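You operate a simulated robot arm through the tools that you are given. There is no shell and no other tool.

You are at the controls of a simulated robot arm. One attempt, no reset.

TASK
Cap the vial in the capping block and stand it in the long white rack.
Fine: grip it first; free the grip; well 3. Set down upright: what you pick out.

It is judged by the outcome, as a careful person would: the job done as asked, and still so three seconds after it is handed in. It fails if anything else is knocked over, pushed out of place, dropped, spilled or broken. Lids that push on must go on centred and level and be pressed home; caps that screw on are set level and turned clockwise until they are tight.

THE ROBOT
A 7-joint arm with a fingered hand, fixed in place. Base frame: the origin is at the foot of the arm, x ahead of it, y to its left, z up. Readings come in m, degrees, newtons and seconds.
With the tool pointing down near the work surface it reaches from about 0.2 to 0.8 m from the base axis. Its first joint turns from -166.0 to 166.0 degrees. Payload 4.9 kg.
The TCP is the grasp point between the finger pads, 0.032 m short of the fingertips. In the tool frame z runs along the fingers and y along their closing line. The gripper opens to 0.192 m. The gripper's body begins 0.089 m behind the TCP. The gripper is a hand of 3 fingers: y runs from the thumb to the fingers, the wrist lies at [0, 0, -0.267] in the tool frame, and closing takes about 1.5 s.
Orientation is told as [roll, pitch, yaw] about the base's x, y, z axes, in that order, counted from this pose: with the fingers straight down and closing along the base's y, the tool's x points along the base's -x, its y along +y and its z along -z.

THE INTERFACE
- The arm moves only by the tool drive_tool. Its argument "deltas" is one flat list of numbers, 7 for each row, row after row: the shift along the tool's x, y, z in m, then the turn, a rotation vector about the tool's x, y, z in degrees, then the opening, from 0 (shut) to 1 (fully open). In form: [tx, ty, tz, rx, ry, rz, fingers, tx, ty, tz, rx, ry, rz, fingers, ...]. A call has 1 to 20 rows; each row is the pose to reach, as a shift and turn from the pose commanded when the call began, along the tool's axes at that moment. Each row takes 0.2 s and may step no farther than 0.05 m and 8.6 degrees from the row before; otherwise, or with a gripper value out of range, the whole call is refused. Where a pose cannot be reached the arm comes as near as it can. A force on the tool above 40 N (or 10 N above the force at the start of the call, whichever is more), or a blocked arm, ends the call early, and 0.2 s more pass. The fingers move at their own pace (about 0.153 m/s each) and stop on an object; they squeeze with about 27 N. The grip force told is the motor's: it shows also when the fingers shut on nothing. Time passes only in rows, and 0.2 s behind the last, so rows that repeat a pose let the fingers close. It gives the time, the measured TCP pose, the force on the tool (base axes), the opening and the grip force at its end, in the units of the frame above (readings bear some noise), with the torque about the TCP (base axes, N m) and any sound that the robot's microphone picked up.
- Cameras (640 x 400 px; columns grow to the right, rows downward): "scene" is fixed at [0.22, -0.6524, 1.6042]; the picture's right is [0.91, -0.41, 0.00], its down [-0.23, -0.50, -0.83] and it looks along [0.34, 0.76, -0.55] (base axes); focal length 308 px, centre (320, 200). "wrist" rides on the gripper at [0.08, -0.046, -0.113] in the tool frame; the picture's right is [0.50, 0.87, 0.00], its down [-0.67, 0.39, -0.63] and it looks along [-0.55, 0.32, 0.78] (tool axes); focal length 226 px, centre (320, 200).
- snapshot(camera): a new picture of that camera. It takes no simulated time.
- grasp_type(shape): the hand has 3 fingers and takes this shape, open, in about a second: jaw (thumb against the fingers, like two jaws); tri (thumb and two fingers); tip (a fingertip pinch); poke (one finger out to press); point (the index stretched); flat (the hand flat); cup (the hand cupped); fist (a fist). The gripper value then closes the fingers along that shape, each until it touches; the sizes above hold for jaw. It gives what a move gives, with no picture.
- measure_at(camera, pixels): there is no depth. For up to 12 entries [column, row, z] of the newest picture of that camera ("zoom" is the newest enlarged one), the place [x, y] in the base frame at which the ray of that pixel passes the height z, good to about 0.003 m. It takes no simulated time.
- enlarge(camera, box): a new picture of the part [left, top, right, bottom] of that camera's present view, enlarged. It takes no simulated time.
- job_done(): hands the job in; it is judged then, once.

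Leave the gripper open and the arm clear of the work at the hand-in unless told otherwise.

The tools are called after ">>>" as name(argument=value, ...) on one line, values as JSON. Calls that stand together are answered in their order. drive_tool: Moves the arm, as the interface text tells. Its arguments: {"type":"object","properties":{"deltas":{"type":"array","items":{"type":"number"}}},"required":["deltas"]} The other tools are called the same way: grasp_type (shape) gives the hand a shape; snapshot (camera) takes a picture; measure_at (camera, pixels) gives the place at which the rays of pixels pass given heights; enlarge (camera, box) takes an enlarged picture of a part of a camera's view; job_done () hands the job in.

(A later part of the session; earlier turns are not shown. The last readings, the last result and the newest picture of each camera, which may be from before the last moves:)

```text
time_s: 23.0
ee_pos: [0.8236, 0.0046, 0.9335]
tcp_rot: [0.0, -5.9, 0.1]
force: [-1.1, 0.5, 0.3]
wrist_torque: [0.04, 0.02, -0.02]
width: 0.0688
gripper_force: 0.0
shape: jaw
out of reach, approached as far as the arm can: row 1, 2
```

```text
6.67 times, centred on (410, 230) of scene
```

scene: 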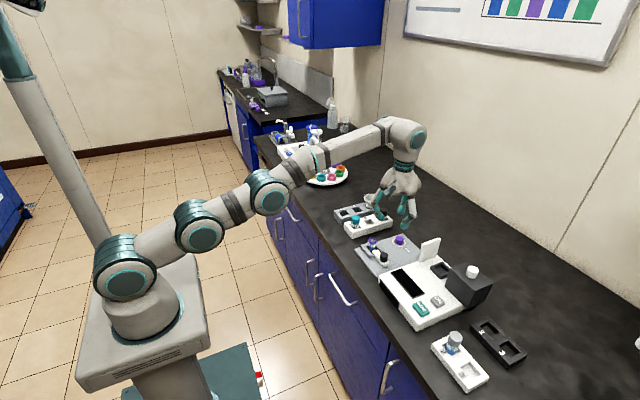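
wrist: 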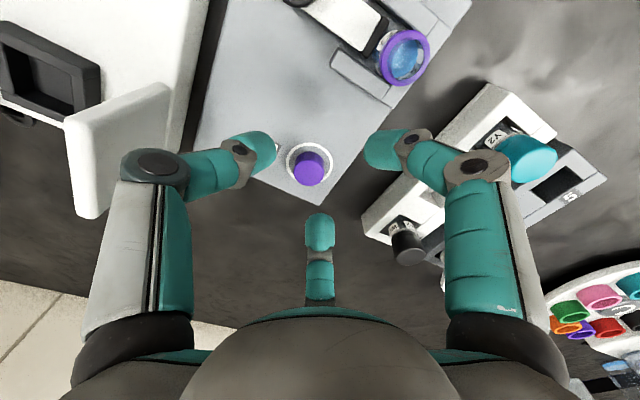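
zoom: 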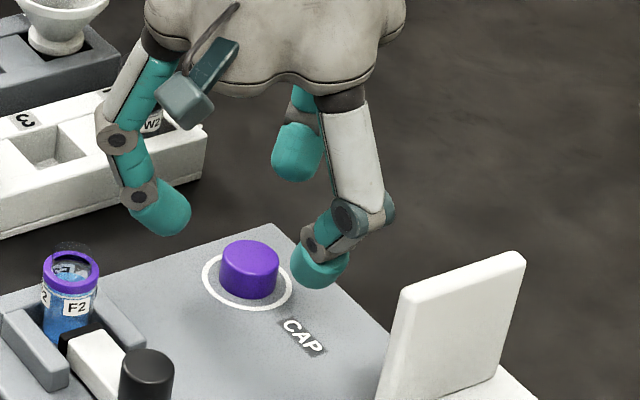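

Pose is as wanted, cap is near the centre of the fingers. I descend vertically 36 mm to TCP z≈0.898.

>>> drive_tool(deltas=[0.00105, 0, 0.00995, 0, 0, 0, 0.36, 0.0021, 0, 0.0199, 0, 0, 0, 0.36, 0.0031, 0, 0.0298, 0, 0, 0, 0.36, 0.0038, 0, 0.0363, 0, 0, 0, 0.36, 0.0038, 0, 0.0363, 0, 0, 0, 0.36])

>>> enlarge(camera="wrist", box=[220, 100, 420, 230])

>>> enlarge(camera="scene", box=[370, 205, 450, 265])

```text
time_s: 24.2
ee_pos: [0.8236, 0.0043, 0.8993]
tcp_rot: [0.0, -6.1, 0.1]
force: [-2.0, 0.6, 6.3]
wrist_torque: [0.14, 0.3, 0.01]
width: 0.0695
gripper_force: 0.1
shape: jaw
```

```text
3.08 times, centred on (320, 165) of wrist
```

zoom: 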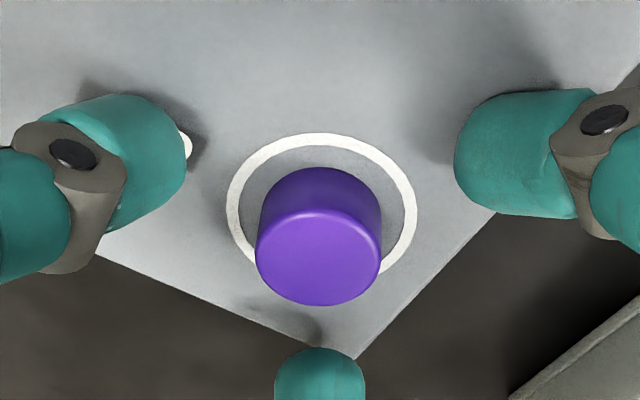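

```text
6.67 times, centred on (410, 235) of scene
```

zoom: 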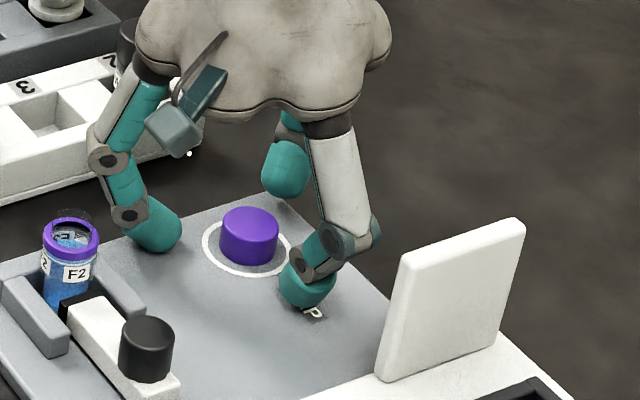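

Fz reads 6 N: a fingertip just brushes the plate. I raise 3 mm and then close on the cap.

>>> drive_tool(deltas=[-0.0003, 0, -0.003, 0, 0, 0, 0.36, -0.0003, 0, -0.003, 0, 0, 0, 0.25, -0.0003, 0, -0.003, 0, 0, 0, 0.18, -0.0003, 0, -0.003, 0, 0, 0, 0.1, -0.0003, 0, -0.003, 0, 0, 0, 0, -0.0003, 0, -0.003, 0, 0, 0, 0, -0.0003, 0, -0.003, 0, 0, 0, 0, -0.0003, 0, -0.003, 0, 0, 0, 0])

>>> enlarge(camera="wrist", box=[220, 100, 420, 230])

>>> enlarge(camera="scene", box=[370, 205, 450, 265])

```text
time_s: 26.0
ee_pos: [0.8238, 0.004, 0.9011]
tcp_rot: [0.0, -6.0, 0.1]
force: [-1.0, -0.5, -0.1]
wrist_torque: [0.0, -0.01, -0.01]
width: 0.0224
gripper_force: 26.9
shape: jaw
```

```text
3.08 times, centred on (320, 165) of wrist
```

zoom: 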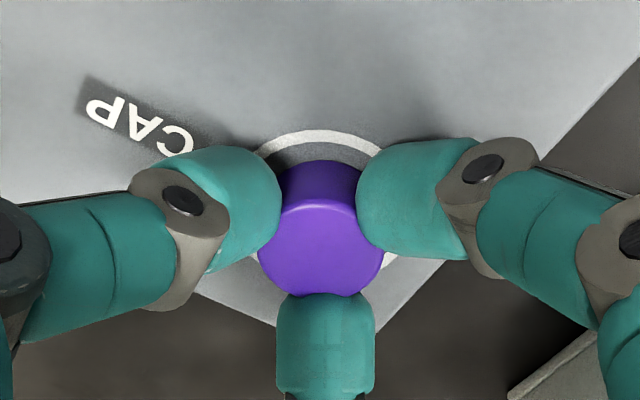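

```text
6.67 times, centred on (410, 235) of scene
```

zoom: 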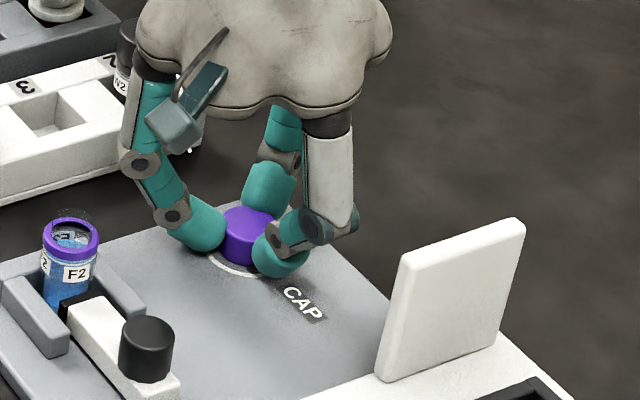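

Cap gripped, no side force. I lift it 15 mm and check.

>>> drive_tool(deltas=[-0.0005, 0, -0.005, 0, 0, 0, 0, -0.00105, 0, -0.00995, 0, 0, 0, 0, -0.00157, 0, -0.0149, 0, 0, 0, 0, -0.00157, 0, -0.0149, 0, 0, 0, 0])

>>> enlarge(camera="wrist", box=[220, 100, 420, 230])

>>> enlarge(camera="scene", box=[370, 205, 450, 265])

```text
time_s: 27.0
ee_pos: [0.8241, 0.0032, 0.9151]
tcp_rot: [0.0, -6.0, 0.1]
force: [0.3, 0.3, -0.1]
wrist_torque: [0.0, 0.0, 0.02]
width: 0.0225
gripper_force: 26.8
shape: jaw
```

```text
3.08 times, centred on (320, 165) of wrist
```

zoom: 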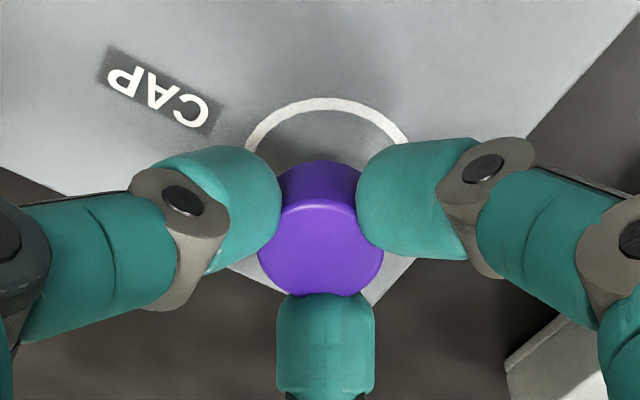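

```text
6.67 times, centred on (410, 235) of scene
```

zoom: 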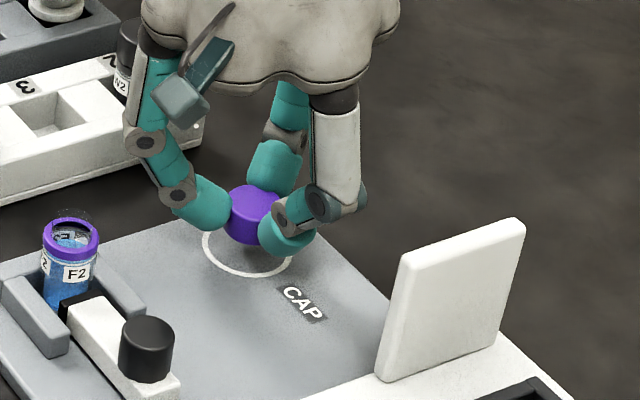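

Cap is lifted and level. I carry it 30 mm inward (to x≈0.798) on the flat plate, and lower it to put it down there so I can regrip with a vertical tool.

>>> drive_tool(deltas=[0.0149, 0, -0.0016, 0, 0, 0, 0, 0.0298, 0, -0.0031, 0, 0, 0, 0, 0.0298, 0, -0.0031, 0, 0, 0, 0, 0.0306, 0, 0.0048, 0, 0, 0, 0, 0.0311, 0, 0.0092, 0, 0, 0, 0, 0.0313, 0, 0.0112, 0, 0, 0, 0, 0.0313, 0, 0.0112, 0, 0, 0, 0])

>>> enlarge(camera="scene", box=[360, 205, 440, 265])

```text
time_s: 28.6
ee_pos: [0.7941, 0.0036, 0.9012]
tcp_rot: [0.0, -5.9, 0.0]
force: [0.4, -1.0, -0.6]
wrist_torque: [0.01, 0.02, -0.03]
width: 0.0223
gripper_force: 26.8
shape: jaw
```

```text
6.67 times, centred on (400, 235) of scene
```

zoom: 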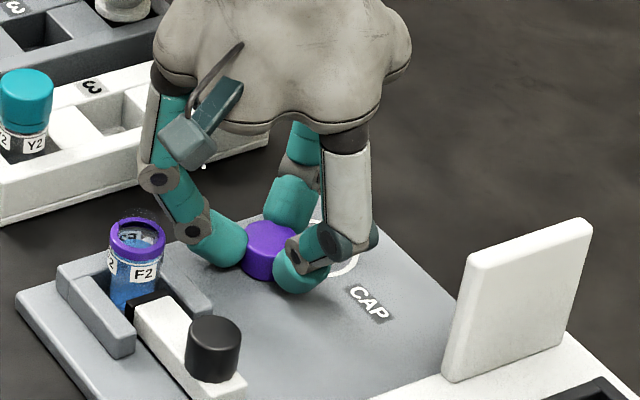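

No contact force yet; I lower 1 mm more, then open slowly to about 0.30.

>>> drive_tool(deltas=[0.0001, 0, 0.0008, 0, 0, 0, 0, 0.0001, 0, 0.0008, 0, 0, 0, 0])

```text
time_s: 29.2
ee_pos: [0.7927, 0.004, 0.9005]
tcp_rot: [0.0, -6.0, 0.1]
force: [0.4, -0.7, -0.3]
wrist_torque: [-0.01, 0.0, -0.03]
width: 0.0224
gripper_force: 26.6
shape: jaw
```

>>> drive_tool(deltas=[0.0001, 0, 0.001, 0, 0, 0, 0, 0.0001, 0, 0.001, 0, 0, 0, 0])

```text
time_s: 29.8
ee_pos: [0.7933, 0.004, 0.9001]
tcp_rot: [0.0, -6.1, 0.0]
force: [0.7, -0.1, -0.1]
wrist_torque: [0.0, -0.02, 0.0]
width: 0.0226
gripper_force: 26.7
shape: jaw
```

>>> drive_tool(deltas=[0.0001, 0, 0.001, 0, 0, 0, 0, 0.0001, 0, 0.001, 0, 0, 0, 0])

>>> enlarge(camera="scene", box=[380, 225, 420, 255])

```text
time_s: 30.4
ee_pos: [0.7942, 0.0042, 0.9001]
tcp_rot: [0.1, -6.1, 0.0]
force: [-0.3, 0.4, 2.8]
wrist_torque: [-0.03, 0.04, 0.02]
width: 0.0225
gripper_force: 26.7
shape: jaw
```

```text
13.33 times, centred on (400, 240) of scene
```

zoom: 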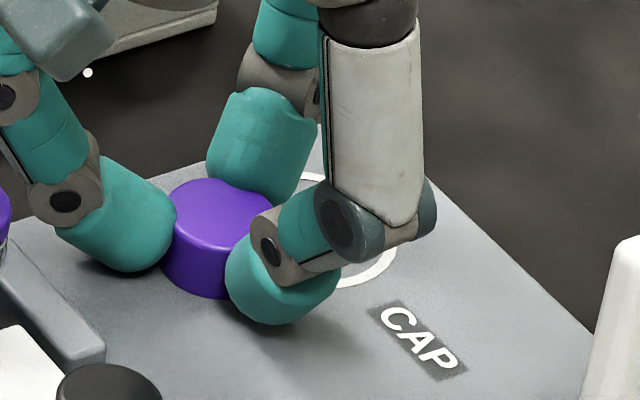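

Fz 2.8 N: the cap is on the plate. I open the fingers slowly.

>>> drive_tool(deltas=[0, 0, 0, 0, 0, 0, 0.16, 0, 0, 0, 0, 0, 0, 0.2, -0.0003, 0, -0.003, 0, 0, 0, 0.25, -0.0003, 0, -0.003, 0, 0, 0, 0.3, -0.0003, 0, -0.003, 0, 0, 0, 0.3, -0.0003, 0, -0.003, 0, 0, 0, 0.3])

>>> enlarge(camera="scene", box=[360, 205, 440, 265])

>>> enlarge(camera="wrist", box=[220, 100, 420, 230])

```text
time_s: 31.8
ee_pos: [0.7927, 0.0035, 0.9015]
tcp_rot: [0.0, -6.0, 0.1]
force: [0.1, 0.0, 0.4]
wrist_torque: [-0.02, 0.02, -0.02]
width: 0.0573
gripper_force: 0.0
shape: jaw
```

```text
6.67 times, centred on (400, 235) of scene
```

zoom: 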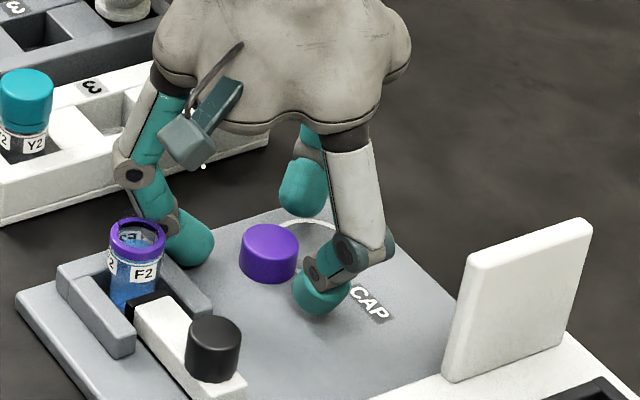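

```text
3.08 times, centred on (320, 165) of wrist
```

zoom: 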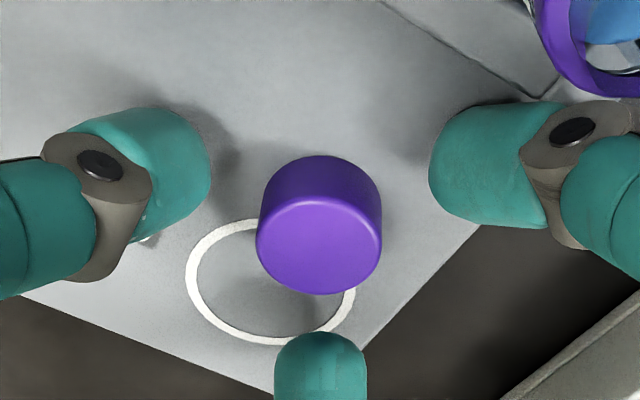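

The cap stands upright on the plate at about (0.7965, 0.004). I raise 40 mm and straighten the tool to vertical above it.

>>> drive_tool(deltas=[-0.0021, 0, -0.0199, 0, 0, 0, 0.32, -0.0042, 0, -0.0398, 0, 0, 0, 0.34, -0.0057, 0, -0.0396, 0, 3, 0, 0.34, -0.0072, 0.0004, -0.0395, 0, 6, 0, 0.34, -0.0072, 0.0004, -0.0395, 0, 6, 0, 0.34])

>>> enlarge(camera="wrist", box=[220, 100, 420, 230])

>>> enlarge(camera="scene", box=[370, 225, 410, 255])

```text
time_s: 33.0
ee_pos: [0.7953, 0.0046, 0.9414]
tcp_rot: [0.0, 0.0, 0.0]
force: [-0.3, -0.1, -0.1]
wrist_torque: [0.0, 0.0, -0.01]
width: 0.0648
gripper_force: 0.2
shape: jaw
```

```text
3.08 times, centred on (320, 165) of wrist
```

zoom: 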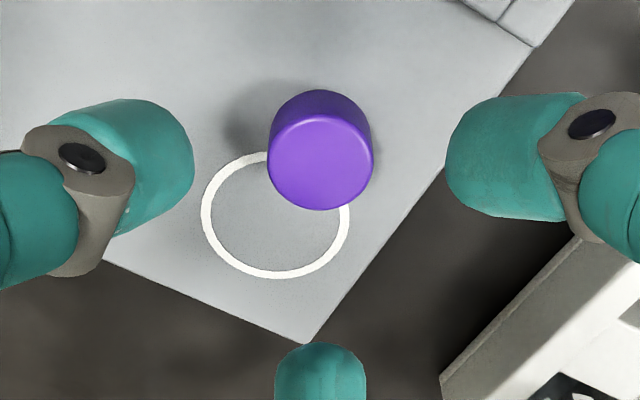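

```text
13.33 times, centred on (390, 240) of scene
```

zoom: 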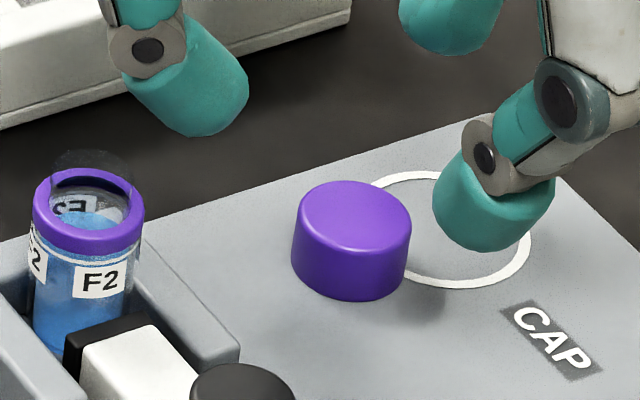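

>>> measure_at(camera="zoom", pixels=[[354, 222, 0.874], [354, 222, 0.878], [354, 222, 0.882], [88, 205, 0.905], [88, 205, 0.9], [92, 175, 0.915]])

>>> measure_at(camera="wrist", pixels=[[320, 152.6, 0.874], [320, 152.6, 0.878], [320, 152.6, 0.882], [302.9, 145.1, 0.862], [337.1, 145.1, 0.862]])

```text
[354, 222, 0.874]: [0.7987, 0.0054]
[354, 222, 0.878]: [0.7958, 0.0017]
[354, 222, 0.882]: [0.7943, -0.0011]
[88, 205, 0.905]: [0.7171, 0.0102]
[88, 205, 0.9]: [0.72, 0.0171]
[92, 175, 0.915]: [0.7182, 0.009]
```

```text
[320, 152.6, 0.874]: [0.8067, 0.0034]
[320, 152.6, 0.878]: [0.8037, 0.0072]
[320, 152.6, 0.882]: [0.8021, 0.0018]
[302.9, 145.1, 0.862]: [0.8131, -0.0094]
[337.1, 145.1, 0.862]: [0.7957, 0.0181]
```

The wrist measurement used an older snapshot, so I re-enlarge the wrist view and measure in the zoom.

>>> enlarge(camera="wrist", box=[270, 120, 370, 180])

>>> measure_at(camera="zoom", pixels=[[320, 215, 0.874], [320, 215, 0.878], [320, 215, 0.882], [320, 215, 0.88]])

```text
6.40 times, centred on (320, 150) of wrist
```

zoom: 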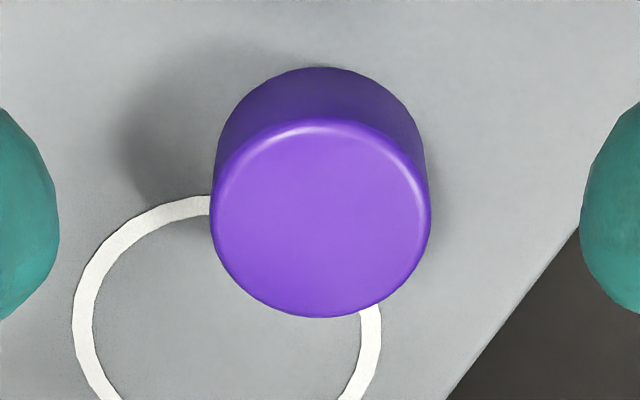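

```text
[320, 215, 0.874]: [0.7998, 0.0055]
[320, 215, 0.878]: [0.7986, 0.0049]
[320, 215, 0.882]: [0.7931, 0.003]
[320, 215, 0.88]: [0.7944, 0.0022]
```

Cap at ≈(0.7955, 0.004), directly under the tool. I pre-rotate the hand counter-clockwise (tool rz negative) 90° so there is clockwise range later, at this safe height.

>>> drive_tool(deltas=[0, 0, 0, 0, 0, -8, 0.34, 0, 0, 0, 0, 0, -16, 0.34, 0, 0, 0, 0, 0, -24, 0.34, 0, 0, 0, 0, 0, -32, 0.34, 0, 0, 0, 0, 0, -40, 0.34, 0, 0, 0, 0, 0, -48, 0.34, 0, 0, 0, 0, 0, -56, 0.34, 0, 0, 0, 0, 0, -64, 0.34, 0, 0, 0, 0, 0, -72, 0.34, 0, 0, 0, 0, 0, -80, 0.34, 0, 0, 0, 0, 0, -88, 0.34, 0, 0, 0, 0, 0, -90, 0.34, 0, 0, 0, 0, 0, -90, 0.34])

>>> enlarge(camera="wrist", box=[220, 100, 420, 230])

>>> enlarge(camera="scene", box=[350, 190, 450, 265])

```text
time_s: 35.8
ee_pos: [0.7974, 0.0064, 0.9419]
tcp_rot: [0.0, 0.1, 87.9]
force: [0.3, 0.2, -0.5]
wrist_torque: [0.03, 0.02, 0.04]
width: 0.0649
gripper_force: 0.0
shape: jaw
```

```text
3.08 times, centred on (320, 165) of wrist
```

zoom: 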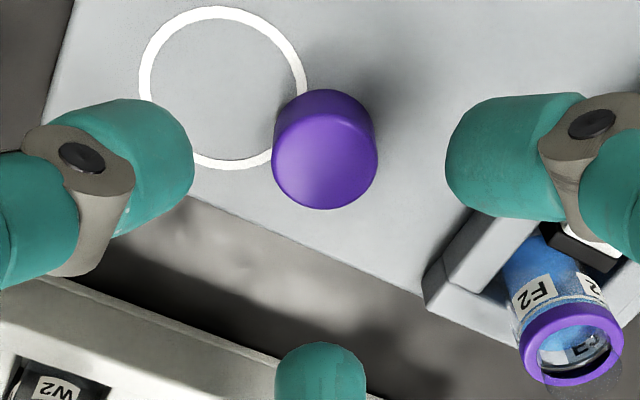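

```text
5.33 times, centred on (400, 228) of scene
```

zoom: 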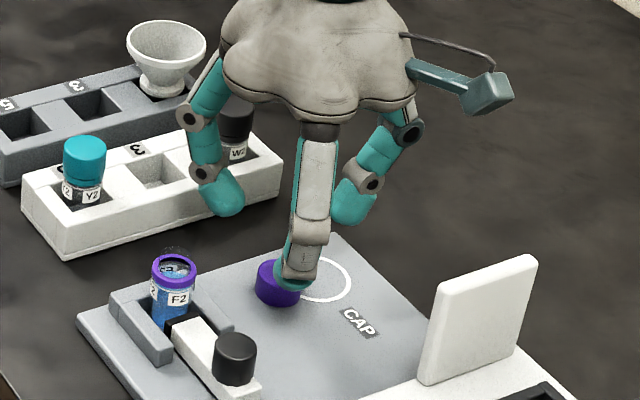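

Yaw is +88° now with no limit hit. I test a further 60° to learn the wrist range.

>>> drive_tool(deltas=[0, 0, 0, 0, 0, -8, 0.34, 0, 0, 0, 0, 0, -16, 0.34, 0, 0, 0, 0, 0, -24, 0.34, 0, 0, 0, 0, 0, -32, 0.34, 0, 0, 0, 0, 0, -40, 0.34, 0, 0, 0, 0, 0, -48, 0.34, 0, 0, 0, 0, 0, -56, 0.34, 0, 0, 0, 0, 0, -60, 0.34, 0, 0, 0, 0, 0, -60, 0.34])

```text
time_s: 37.9
ee_pos: [0.7342, 0.0766, 0.8984]
tcp_rot: [-14.3, 26.6, 129.4]
force: [-0.6, -0.4, 1.3]
wrist_torque: [0.01, 0.1, 0.02]
width: 0.0653
gripper_force: 0.0
shape: jaw
out of reach, approached as far as the arm can: row 1, 2, 3, 4, 5, 6, 7, 8, 9
stopped in row 9: the force on the tool passed its limit at 64 N (the readings are from after the stop); the commanded pose is now the measured one
```

The limit made the arm swing to a different pose and hit something (64 N). I look carefully before doing anything.

>>> snapshot(camera="scene")

>>> snapshot(camera="wrist")

>>> enlarge(camera="scene", box=[330, 180, 450, 270])

```text
taken
```

scene: 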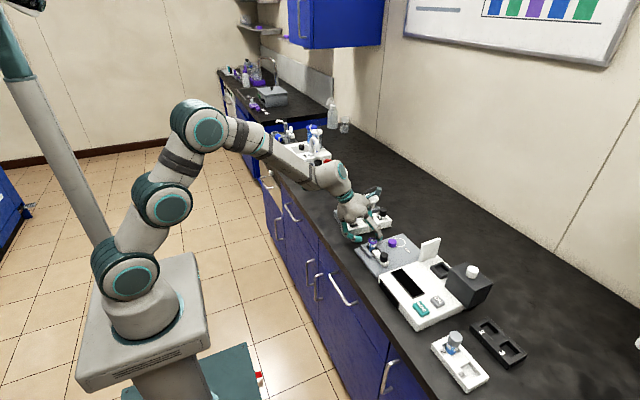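

```text
taken
```

wrist: 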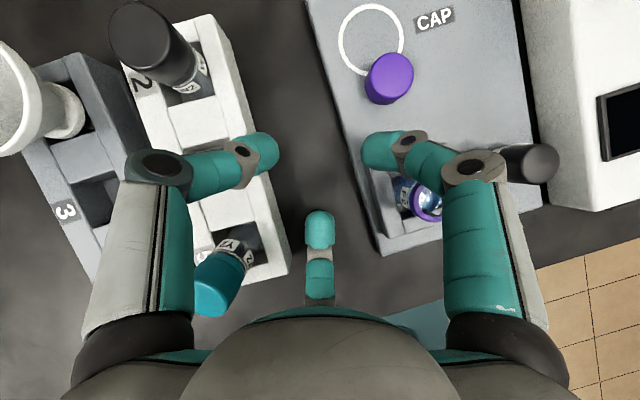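

```text
4.44 times, centred on (390, 225) of scene
```

zoom: 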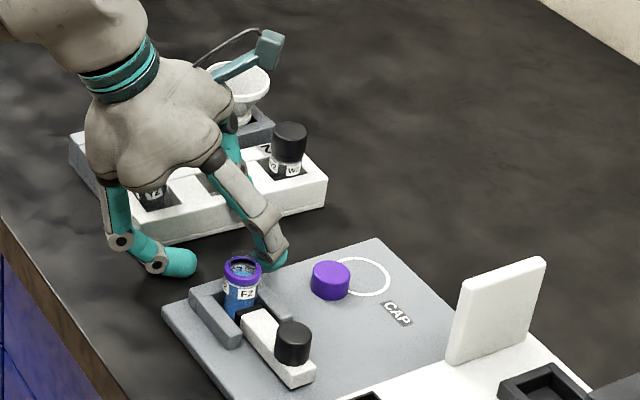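

Everything still looks upright; the tool is tilted with its fingers between the vial holder and the rack. The commanded pose is now the measured one. I compute the base +z direction in this tool frame (0.448, -0.221, -0.867) and lift straight up gently.

>>> drive_tool(deltas=[0.0045, -0.0022, -0.0087, 0, 0, 0, 0.34, 0.009, -0.0044, -0.0173, 0, 0, 0, 0.34, 0.0179, -0.0088, -0.0347, 0, 0, 0, 0.34, 0.0313, -0.0155, -0.0607, 0, 0, 0, 0.34, 0.0448, -0.0221, -0.0867, 0, 0, 0, 0.34, 0.0627, -0.0309, -0.1213, 0, 0, 0, 0.34, 0.0627, -0.0309, -0.1213, 0, 0, 0, 0.34])

>>> snapshot(camera="scene")

>>> enlarge(camera="scene", box=[330, 180, 450, 270])

```text
time_s: 39.5
ee_pos: [0.7023, 0.096, 1.0072]
tcp_rot: [-16.0, 29.2, 127.1]
force: [-0.6, -0.6, 0.6]
wrist_torque: [-0.02, -0.01, 0.0]
width: 0.0654
gripper_force: 0.0
shape: jaw
out of reach, approached as far as the arm can: row 1, 2, 3, 4, 5, 6, 7
```

```text
taken
```

scene: 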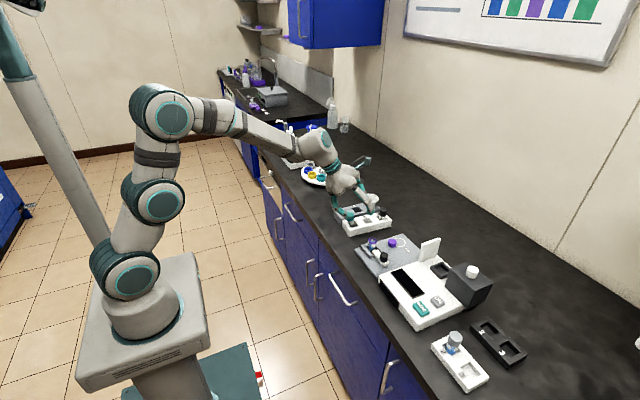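

```text
4.44 times, centred on (390, 225) of scene
```

zoom: 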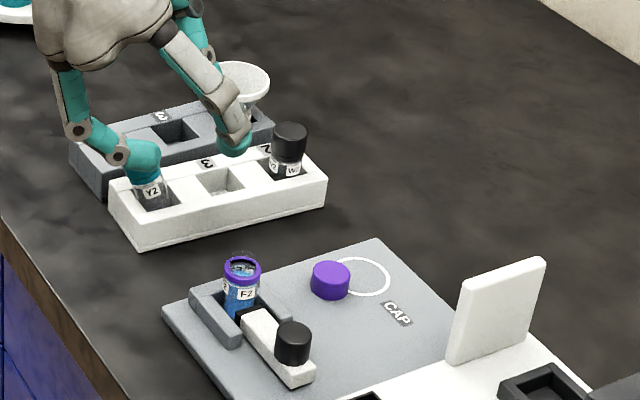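

Safe: rack, vial, cap and slide are all undisturbed. The yaw limit is near +88°, so I'll avoid that. I now rotate back to a vertical tool at yaw ≈75° (computed relative rotation vector (-27.9, -20.0, 54.7)°) while rising to about (0.68, 0.06, 1.05).

>>> drive_tool(deltas=[0.00345, 0.00295, -0.00397, -2.787, -1.996, 5.468, 0.34, 0.0069, 0.0059, -0.00794, -5.574, -3.992, 10.936, 0.34, 0.01035, 0.00885, -0.01191, -8.361, -5.988, 16.404, 0.34, 0.0138, 0.0118, -0.01588, -11.148, -7.984, 21.872, 0.34, 0.01725, 0.01475, -0.01985, -13.935, -9.98, 27.34, 0.34])

```text
time_s: 40.6
ee_pos: [0.6962, 0.0771, 1.0254]
tcp_rot: [-11.1, 12.7, 101.0]
force: [0.2, -0.5, 0.7]
wrist_torque: [0.03, 0.02, -0.02]
width: 0.0654
gripper_force: 0.0
shape: jaw
```

Going well. I complete the second half of the rotation (same axis), without translation.

>>> drive_tool(deltas=[0, 0, 0, -2.787, -1.996, 5.468, 0.34, 0, 0, 0, -5.574, -3.992, 10.936, 0.34, 0, 0, 0, -8.361, -5.988, 16.404, 0.34, 0, 0, 0, -11.148, -7.984, 21.872, 0.34, 0, 0, 0, -13.935, -9.98, 27.34, 0.34, 0, 0, 0, -13.935, -9.98, 27.34, 0.34])

>>> snapshot(camera="wrist")

>>> snapshot(camera="scene")

```text
time_s: 42.0
ee_pos: [0.6943, 0.0766, 1.0262]
tcp_rot: [0.1, 0.1, 74.7]
force: [-0.4, 0.5, 1.0]
wrist_torque: [0.02, -0.03, 0.02]
width: 0.0653
gripper_force: 0.0
shape: jaw
```

```text
taken
```

wrist: 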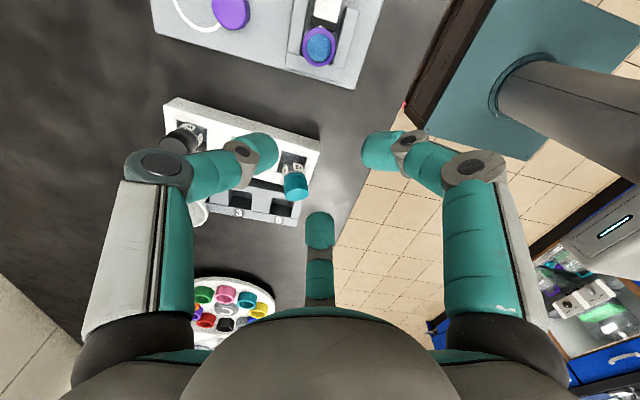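

```text
taken
```

scene: 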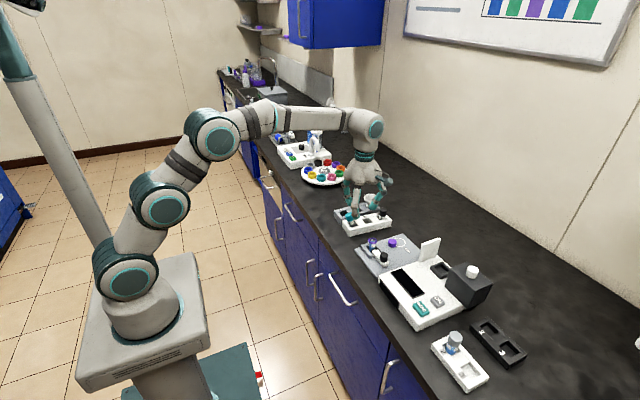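

Tool vertical again, yaw 74.7°. I check the capping block and racks closely.

>>> enlarge(camera="scene", box=[350, 225, 420, 270])

>>> enlarge(camera="wrist", box=[140, 0, 380, 230])

```text
8.89 times, centred on (385, 248) of scene
```

zoom: 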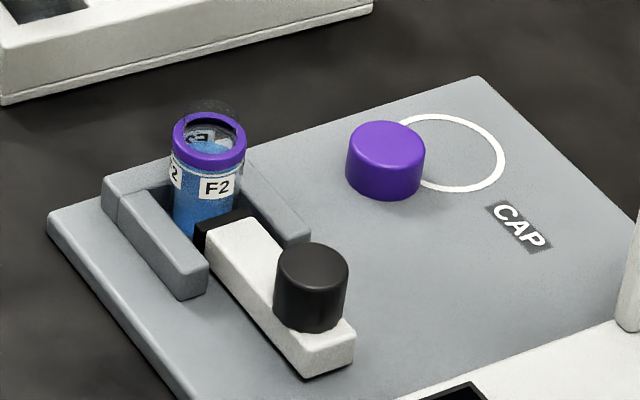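

```text
1.74 times, centred on (260, 115) of wrist
```

zoom: 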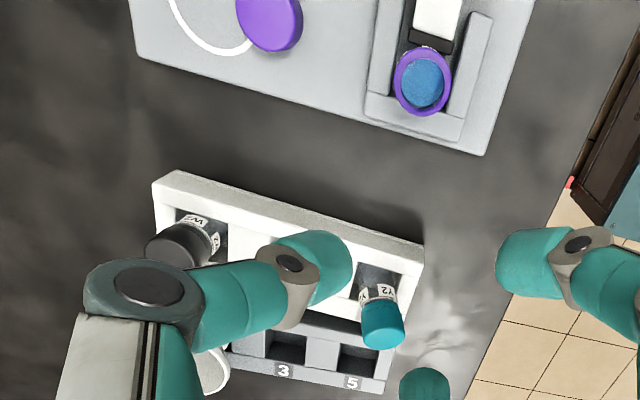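

All undisturbed; the clamp still grips the vial. I move over the cap again (0.7955, 0.004, 0.945) with yaw 75°.

>>> drive_tool(deltas=[0.0087, -0.0232, 0.012, 0, 0, 0, 0.34, 0.0175, -0.0464, 0.026, 0, 0, 0, 0.34, 0.0262, -0.0697, 0.043, 0, 0, 0, 0.34, 0.035, -0.0929, 0.06, 0, 0, 0, 0.34, 0.0437, -0.1161, 0.078, 0, 0, 0, 0.34, 0.0437, -0.1161, 0.081, 0, 0, 0, 0.34, 0.0437, -0.1161, 0.081, 0, 0, 0, 0.34])

>>> enlarge(camera="wrist", box=[270, 120, 370, 180])

>>> measure_at(camera="zoom", pixels=[[320, 215, 0.88]])

```text
time_s: 43.6
ee_pos: [0.795, 0.0044, 0.9461]
tcp_rot: [0.0, 0.1, 74.7]
force: [-0.3, -0.7, 0.1]
wrist_torque: [0.02, -0.04, -0.02]
width: 0.0653
gripper_force: 0.1
shape: jaw
```

```text
6.40 times, centred on (320, 150) of wrist
```

zoom: 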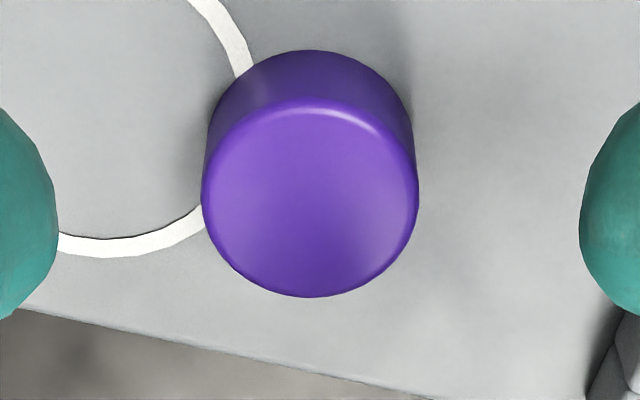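

```text
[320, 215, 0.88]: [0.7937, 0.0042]
```

Cap is centred within ~2 mm. I descend 46 mm to TCP z≈0.899.

>>> drive_tool(deltas=[0, -0.001, 0.015, 0, 0, 0, 0.34, 0, -0.001, 0.03, 0, 0, 0, 0.34, 0, -0.001, 0.04, 0, 0, 0, 0.34, 0, -0.001, 0.0455, 0, 0, 0, 0.34, 0, -0.001, 0.0455, 0, 0, 0, 0.34])

>>> enlarge(camera="wrist", box=[220, 100, 420, 230])

>>> enlarge(camera="scene", box=[350, 205, 430, 265])

```text
time_s: 44.9
ee_pos: [0.7957, 0.0032, 0.9001]
tcp_rot: [-0.1, -0.1, 74.8]
force: [0.4, -0.6, 0.2]
wrist_torque: [0.0, 0.0, -0.02]
width: 0.0653
gripper_force: 0.1
shape: jaw
```

```text
3.08 times, centred on (320, 165) of wrist
```

zoom: 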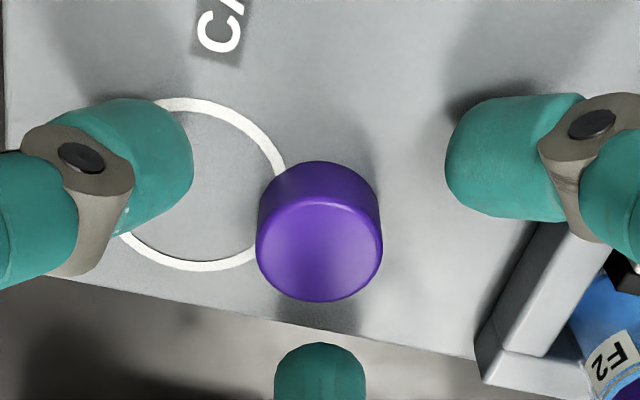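

```text
6.67 times, centred on (390, 235) of scene
```

zoom: 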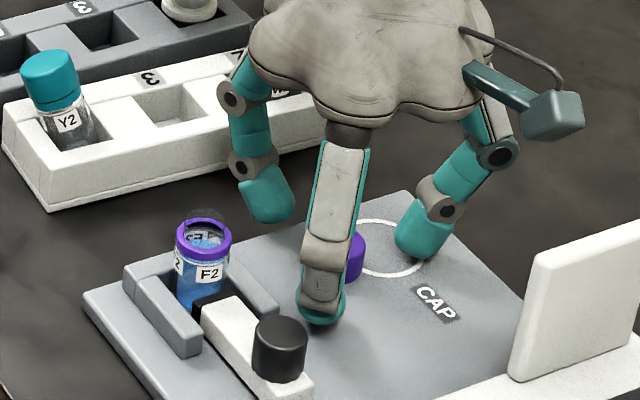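

The teal vial Y2 in the rack looks possibly leaning; I enlarge there to check.

>>> enlarge(camera="scene", box=[330, 195, 410, 245])

```text
8.00 times, centred on (370, 220) of scene
```

zoom: 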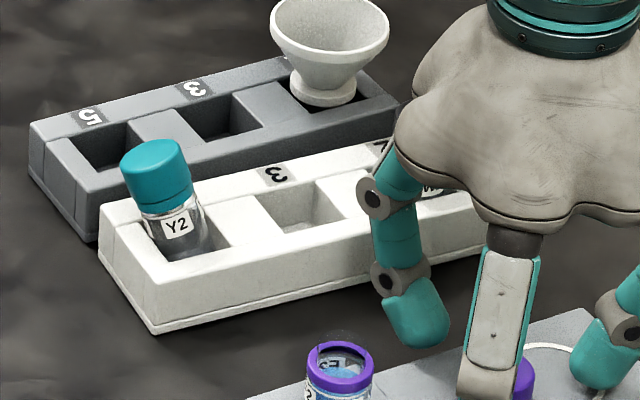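

The teal vial Y2 was nudged and now leans in its well; I'll straighten it afterwards. First I close on the cap here.

>>> drive_tool(deltas=[0, 0, 0, 0, 0, 0, 0.25, 0, 0, 0, 0, 0, 0, 0.18, 0, 0, 0, 0, 0, 0, 0.1, 0, 0, 0, 0, 0, 0, 0, 0, 0, 0, 0, 0, 0, 0, 0, 0, 0, 0, 0, 0, 0, 0, 0, 0, 0, 0, 0, 0])

>>> enlarge(camera="wrist", box=[220, 100, 420, 230])

>>> enlarge(camera="scene", box=[370, 215, 430, 260])

```text
time_s: 46.5
ee_pos: [0.7971, 0.0036, 0.8987]
tcp_rot: [-0.1, 0.1, 74.8]
force: [0.1, -0.3, 0.4]
wrist_torque: [0.03, -0.02, -0.02]
width: 0.0226
gripper_force: 26.8
shape: jaw
```

```text
3.08 times, centred on (320, 165) of wrist
```

zoom: 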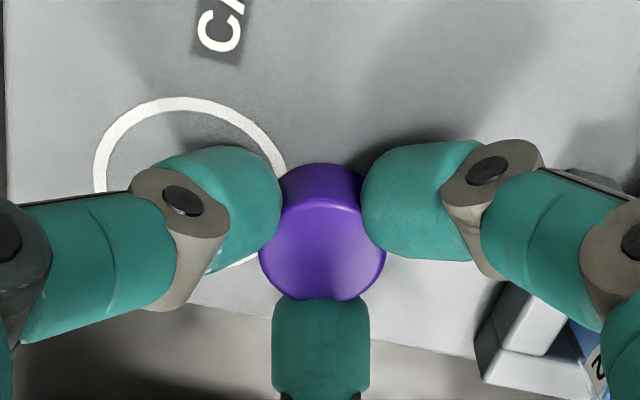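

```text
8.89 times, centred on (400, 238) of scene
```

zoom: 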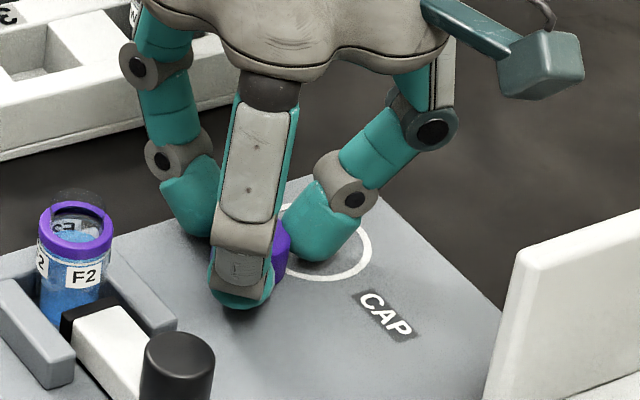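

Cap gripped. I lift it, then back in toward x≈0.765 while rising to z≈0.975, and then look at the vial to locate its axis.

>>> drive_tool(deltas=[0, 0, -0.01, 0, 0, 0, 0, 0, 0, -0.025, 0, 0, 0, 0, 0, 0, -0.04, 0, 0, 0, 0, 0.004, 0.0145, -0.055, 0, 0, 0, 0, 0.0079, 0.029, -0.07, 0, 0, 0, 0, 0.0079, 0.029, -0.078, 0, 0, 0, 0, 0.0079, 0.029, -0.078, 0, 0, 0, 0])

>>> snapshot(camera="wrist")

>>> enlarge(camera="scene", box=[350, 215, 410, 260])

```text
time_s: 48.0
ee_pos: [0.766, 0.0064, 0.9787]
tcp_rot: [0.1, 0.1, 74.8]
force: [0.4, 0.6, -0.5]
wrist_torque: [0.01, 0.0, -0.02]
width: 0.0227
gripper_force: 27.2
shape: jaw
```

```text
taken
```

wrist: 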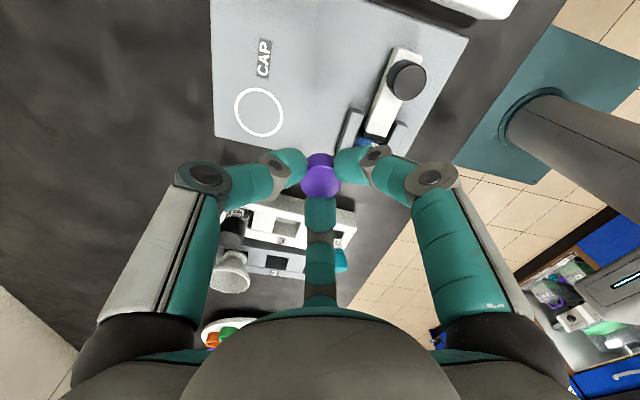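

```text
8.89 times, centred on (380, 238) of scene
```

zoom: 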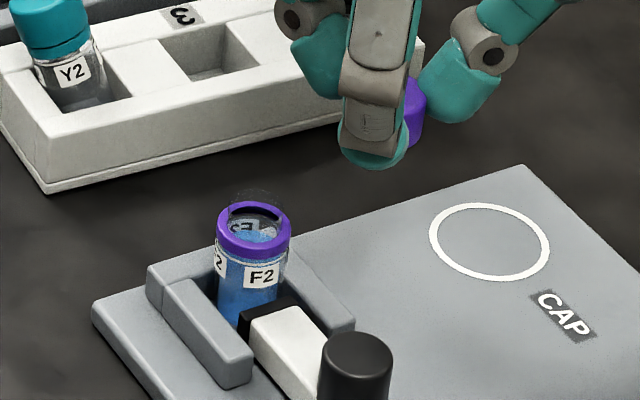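

A finger hides the vial in this wrist view. I shift the hand +y by 50 mm (still well above everything, cap bottom ≈0.94) so that the wrist camera sees the vial.

>>> drive_tool(deltas=[-0.0241, 0.0066, 0, 0, 0, 0, 0, -0.0483, 0.0131, 0, 0, 0, 0, 0, -0.0483, 0.0131, 0, 0, 0, 0, 0])

>>> snapshot(camera="wrist")

>>> enlarge(camera="wrist", box=[360, 75, 440, 135])

```text
time_s: 48.9
ee_pos: [0.7667, 0.0553, 0.9787]
tcp_rot: [0.0, 0.0, 74.8]
force: [0.1, 0.6, 0.0]
wrist_torque: [-0.01, -0.02, 0.01]
width: 0.0223
gripper_force: 27.2
shape: jaw
```

```text
taken
```

wrist: 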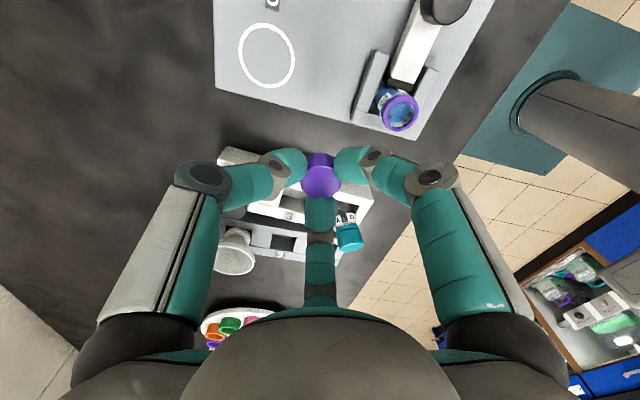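

```text
6.67 times, centred on (400, 105) of wrist
```

zoom: 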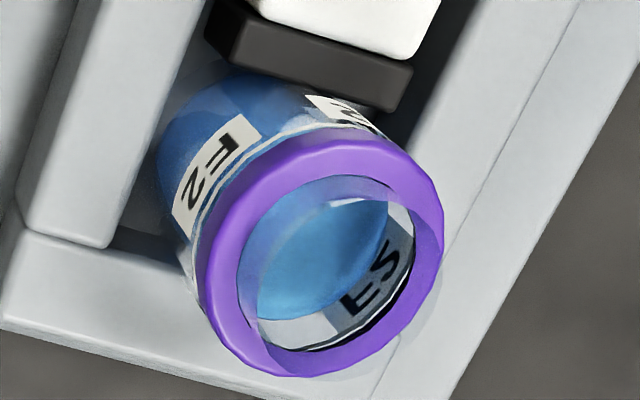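

The vial collar and bore are clearly visible: collar centre near zoom (325,255). I measure it at several heights.

>>> measure_at(camera="zoom", pixels=[[325, 255, 0.9], [325, 255, 0.904], [325, 255, 0.908], [330, 265, 0.912], [330, 265, 0.916], [198, 255, 0.902], [443, 255, 0.902], [310, 60, 0.88], [412, 75, 0.88], [205, 35, 0.88]])

>>> enlarge(camera="scene", box=[360, 230, 390, 252])

```text
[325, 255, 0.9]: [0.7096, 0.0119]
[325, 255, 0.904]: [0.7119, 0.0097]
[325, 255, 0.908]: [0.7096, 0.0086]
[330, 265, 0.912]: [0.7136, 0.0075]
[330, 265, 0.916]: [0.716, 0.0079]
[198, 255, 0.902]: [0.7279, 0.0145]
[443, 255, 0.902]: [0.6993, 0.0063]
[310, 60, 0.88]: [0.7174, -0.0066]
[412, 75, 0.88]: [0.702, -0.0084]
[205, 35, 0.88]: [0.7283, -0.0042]
```

```text
16.00 times, centred on (375, 241) of scene
```

zoom: 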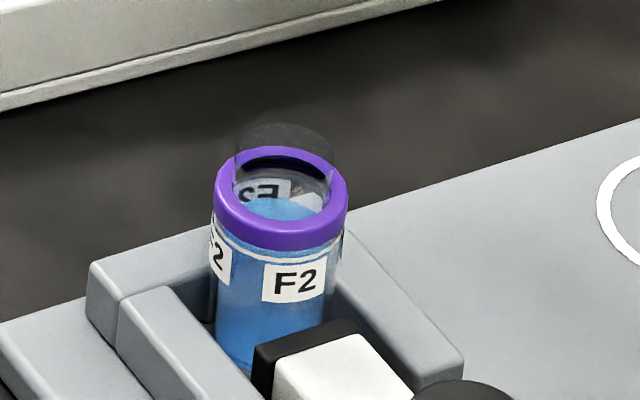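

>>> measure_at(camera="zoom", pixels=[[281, 190, 0.898], [281, 190, 0.9], [281, 190, 0.902], [281, 190, 0.904], [281, 190, 0.906], [281, 190, 0.908], [285, 156, 0.91], [285, 156, 0.912], [285, 156, 0.914], [285, 156, 0.916]])

>>> enlarge(camera="wrist", box=[360, 75, 440, 135])

>>> measure_at(camera="zoom", pixels=[[325, 255, 0.898], [325, 255, 0.9], [325, 255, 0.902], [325, 255, 0.904], [325, 255, 0.906], [325, 255, 0.908]])

```text
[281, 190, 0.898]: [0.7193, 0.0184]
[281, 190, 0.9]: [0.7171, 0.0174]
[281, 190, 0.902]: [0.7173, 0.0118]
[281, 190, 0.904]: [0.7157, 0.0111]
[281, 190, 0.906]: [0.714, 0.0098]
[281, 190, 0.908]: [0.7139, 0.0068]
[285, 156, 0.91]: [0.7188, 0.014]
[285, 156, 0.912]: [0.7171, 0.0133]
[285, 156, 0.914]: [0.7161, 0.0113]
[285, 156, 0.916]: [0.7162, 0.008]
```

```text
6.67 times, centred on (400, 105) of wrist
```

zoom: 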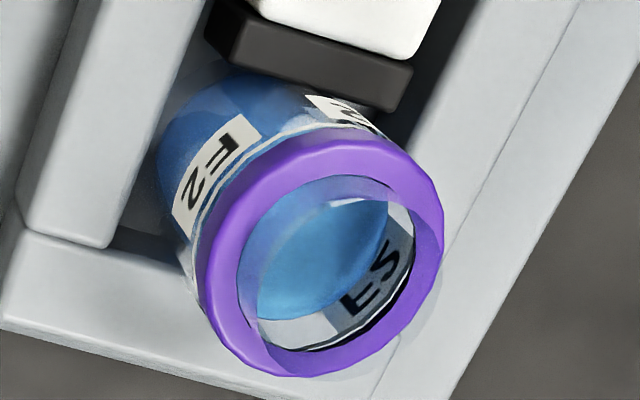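

```text
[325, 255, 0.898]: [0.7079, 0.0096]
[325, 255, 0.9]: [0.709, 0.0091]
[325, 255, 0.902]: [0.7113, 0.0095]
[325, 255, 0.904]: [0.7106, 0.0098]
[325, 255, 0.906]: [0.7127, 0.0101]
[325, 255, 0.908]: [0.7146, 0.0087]
```

Best estimate for the vial axis: (0.7135, 0.009), collar top z≈0.906, neck top ≈0.915. I move the held cap high above the vial (z≈1.01) and rotate clockwise in free air, first to yaw≈23°, checking for limits.

>>> drive_tool(deltas=[0.019, 0.013, -0.011, 0, 0, 0, 0, 0.038, 0.026, -0.022, 0, 0, 0, 0, 0.0572, 0.0388, -0.0325, 0, 0, 0, 0, 0.0572, 0.0388, -0.0325, 0, 0, 8, 0, 0.0572, 0.0388, -0.0325, 0, 0, 16, 0, 0.0572, 0.0388, -0.0325, 0, 0, 24, 0, 0.0572, 0.0388, -0.0325, 0, 0, 32, 0, 0.0572, 0.0388, -0.0325, 0, 0, 40, 0, 0.0572, 0.0388, -0.0325, 0, 0, 48, 0, 0.0572, 0.0388, -0.0325, 0, 0, 52, 0, 0.0572, 0.0388, -0.0325, 0, 0, 52, 0])

```text
time_s: 51.2
ee_pos: [0.7131, 0.0094, 1.0113]
tcp_rot: [0.1, 0.0, 22.7]
force: [-0.2, -0.3, 0.4]
wrist_torque: [0.01, -0.02, 0.0]
width: 0.0226
gripper_force: 26.5
shape: jaw
```

Good. I test further clockwise range in free air: 120° more (yaw to about -97°).

>>> drive_tool(deltas=[0, 0, 0, 0, 0, 8, 0, 0, 0, 0, 0, 0, 16, 0, 0, 0, 0, 0, 0, 24, 0, 0, 0, 0, 0, 0, 32, 0, 0, 0, 0, 0, 0, 40, 0, 0, 0, 0, 0, 0, 48, 0, 0, 0, 0, 0, 0, 56, 0, 0, 0, 0, 0, 0, 64, 0, 0, 0, 0, 0, 0, 72, 0, 0, 0, 0, 0, 0, 80, 0, 0, 0, 0, 0, 0, 88, 0, 0, 0, 0, 0, 0, 96, 0, 0, 0, 0, 0, 0, 104, 0, 0, 0, 0, 0, 0, 112, 0, 0, 0, 0, 0, 0, 120, 0])

```text
time_s: 54.5
ee_pos: [0.7148, 0.0107, 1.0097]
tcp_rot: [0.0, 0.0, -97.3]
force: [-0.3, 0.2, 0.1]
wrist_torque: [0.02, 0.04, -0.01]
width: 0.0222
gripper_force: 27.4
shape: jaw
```

Reached -97° without a limit. I probe 40° further (short call so any limit shows early).

>>> drive_tool(deltas=[0, 0, 0, 0, 0, 8, 0, 0, 0, 0, 0, 0, 16, 0, 0, 0, 0, 0, 0, 24, 0, 0, 0, 0, 0, 0, 32, 0, 0, 0, 0, 0, 0, 40, 0])

```text
time_s: 55.6
ee_pos: [0.7146, 0.0094, 1.0119]
tcp_rot: [0.0, 0.0, -137.3]
force: [0.0, 0.2, 0.1]
wrist_torque: [-0.03, 0.0, 0.0]
width: 0.0223
gripper_force: 27.1
shape: jaw
```

>>> drive_tool(deltas=[0, 0, 0, 0, 0, 8, 0, 0, 0, 0, 0, 0, 16, 0, 0, 0, 0, 0, 0, 24, 0, 0, 0, 0, 0, 0, 32, 0, 0, 0, 0, 0, 0, 40, 0])

```text
time_s: 56.9
ee_pos: [0.7142, 0.0088, 1.0103]
tcp_rot: [0.0, 0.0, -177.3]
force: [0.3, 0.2, 0.5]
wrist_torque: [0.0, -0.02, 0.02]
width: 0.0226
gripper_force: 27.0
shape: jaw
```

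Range to -177° is fine (≥265° of travel). I now rotate back counter-clockwise to yaw≈23°, where the scene camera has a clear view for alignment.

>>> drive_tool(deltas=[0, 0, 0, 0, 0, -8.5, 0, 0, 0, 0, 0, 0, -17, 0, 0, 0, 0, 0, 0, -25.5, 0, 0, 0, 0, 0, 0, -34, 0, 0, 0, 0, 0, 0, -42.5, 0, 0, 0, 0, 0, 0, -51, 0, 0, 0, 0, 0, 0, -59.5, 0, 0, 0, 0, 0, 0, -68, 0, 0, 0, 0, 0, 0, -76.5, 0, 0, 0, 0, 0, 0, -85, 0, 0, 0, 0, 0, 0, -93.5, 0, 0, 0, 0, 0, 0, -100, 0])

>>> drive_tool(deltas=[0, 0, 0, 0, 0, -8.5, 0, 0, 0, 0, 0, 0, -17, 0, 0, 0, 0, 0, 0, -25.5, 0, 0, 0, 0, 0, 0, -34, 0, 0, 0, 0, 0, 0, -42.5, 0, 0, 0, 0, 0, 0, -51, 0, 0, 0, 0, 0, 0, -59.5, 0, 0, 0, 0, 0, 0, -68, 0, 0, 0, 0, 0, 0, -76.5, 0, 0, 0, 0, 0, 0, -85, 0, 0, 0, 0, 0, 0, -93.5, 0, 0, 0, 0, 0, 0, -100, 0, 0, 0, 0, 0, 0, -100, 0])

>>> enlarge(camera="scene", box=[345, 200, 405, 260])

```text
time_s: 59.5
ee_pos: [0.7134, 0.01, 1.0105]
tcp_rot: [0.0, 0.0, -77.1]
force: [-0.8, -0.7, -0.6]
wrist_torque: [-0.01, 0.0, 0.02]
width: 0.0223
gripper_force: 27.1
shape: jaw
```

```text
time_s: 62.2
ee_pos: [0.7138, 0.0104, 1.0099]
tcp_rot: [-0.1, 0.0, 22.9]
force: [0.4, 0.1, 0.6]
wrist_torque: [0.02, -0.02, 0.0]
width: 0.0224
gripper_force: 27.0
shape: jaw
```

```text
6.67 times, centred on (375, 230) of scene
```

zoom: 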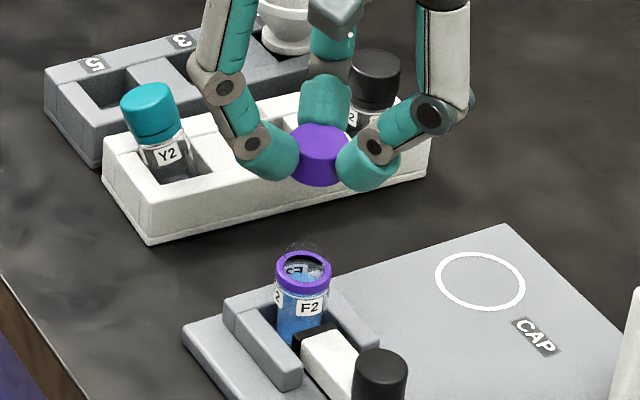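

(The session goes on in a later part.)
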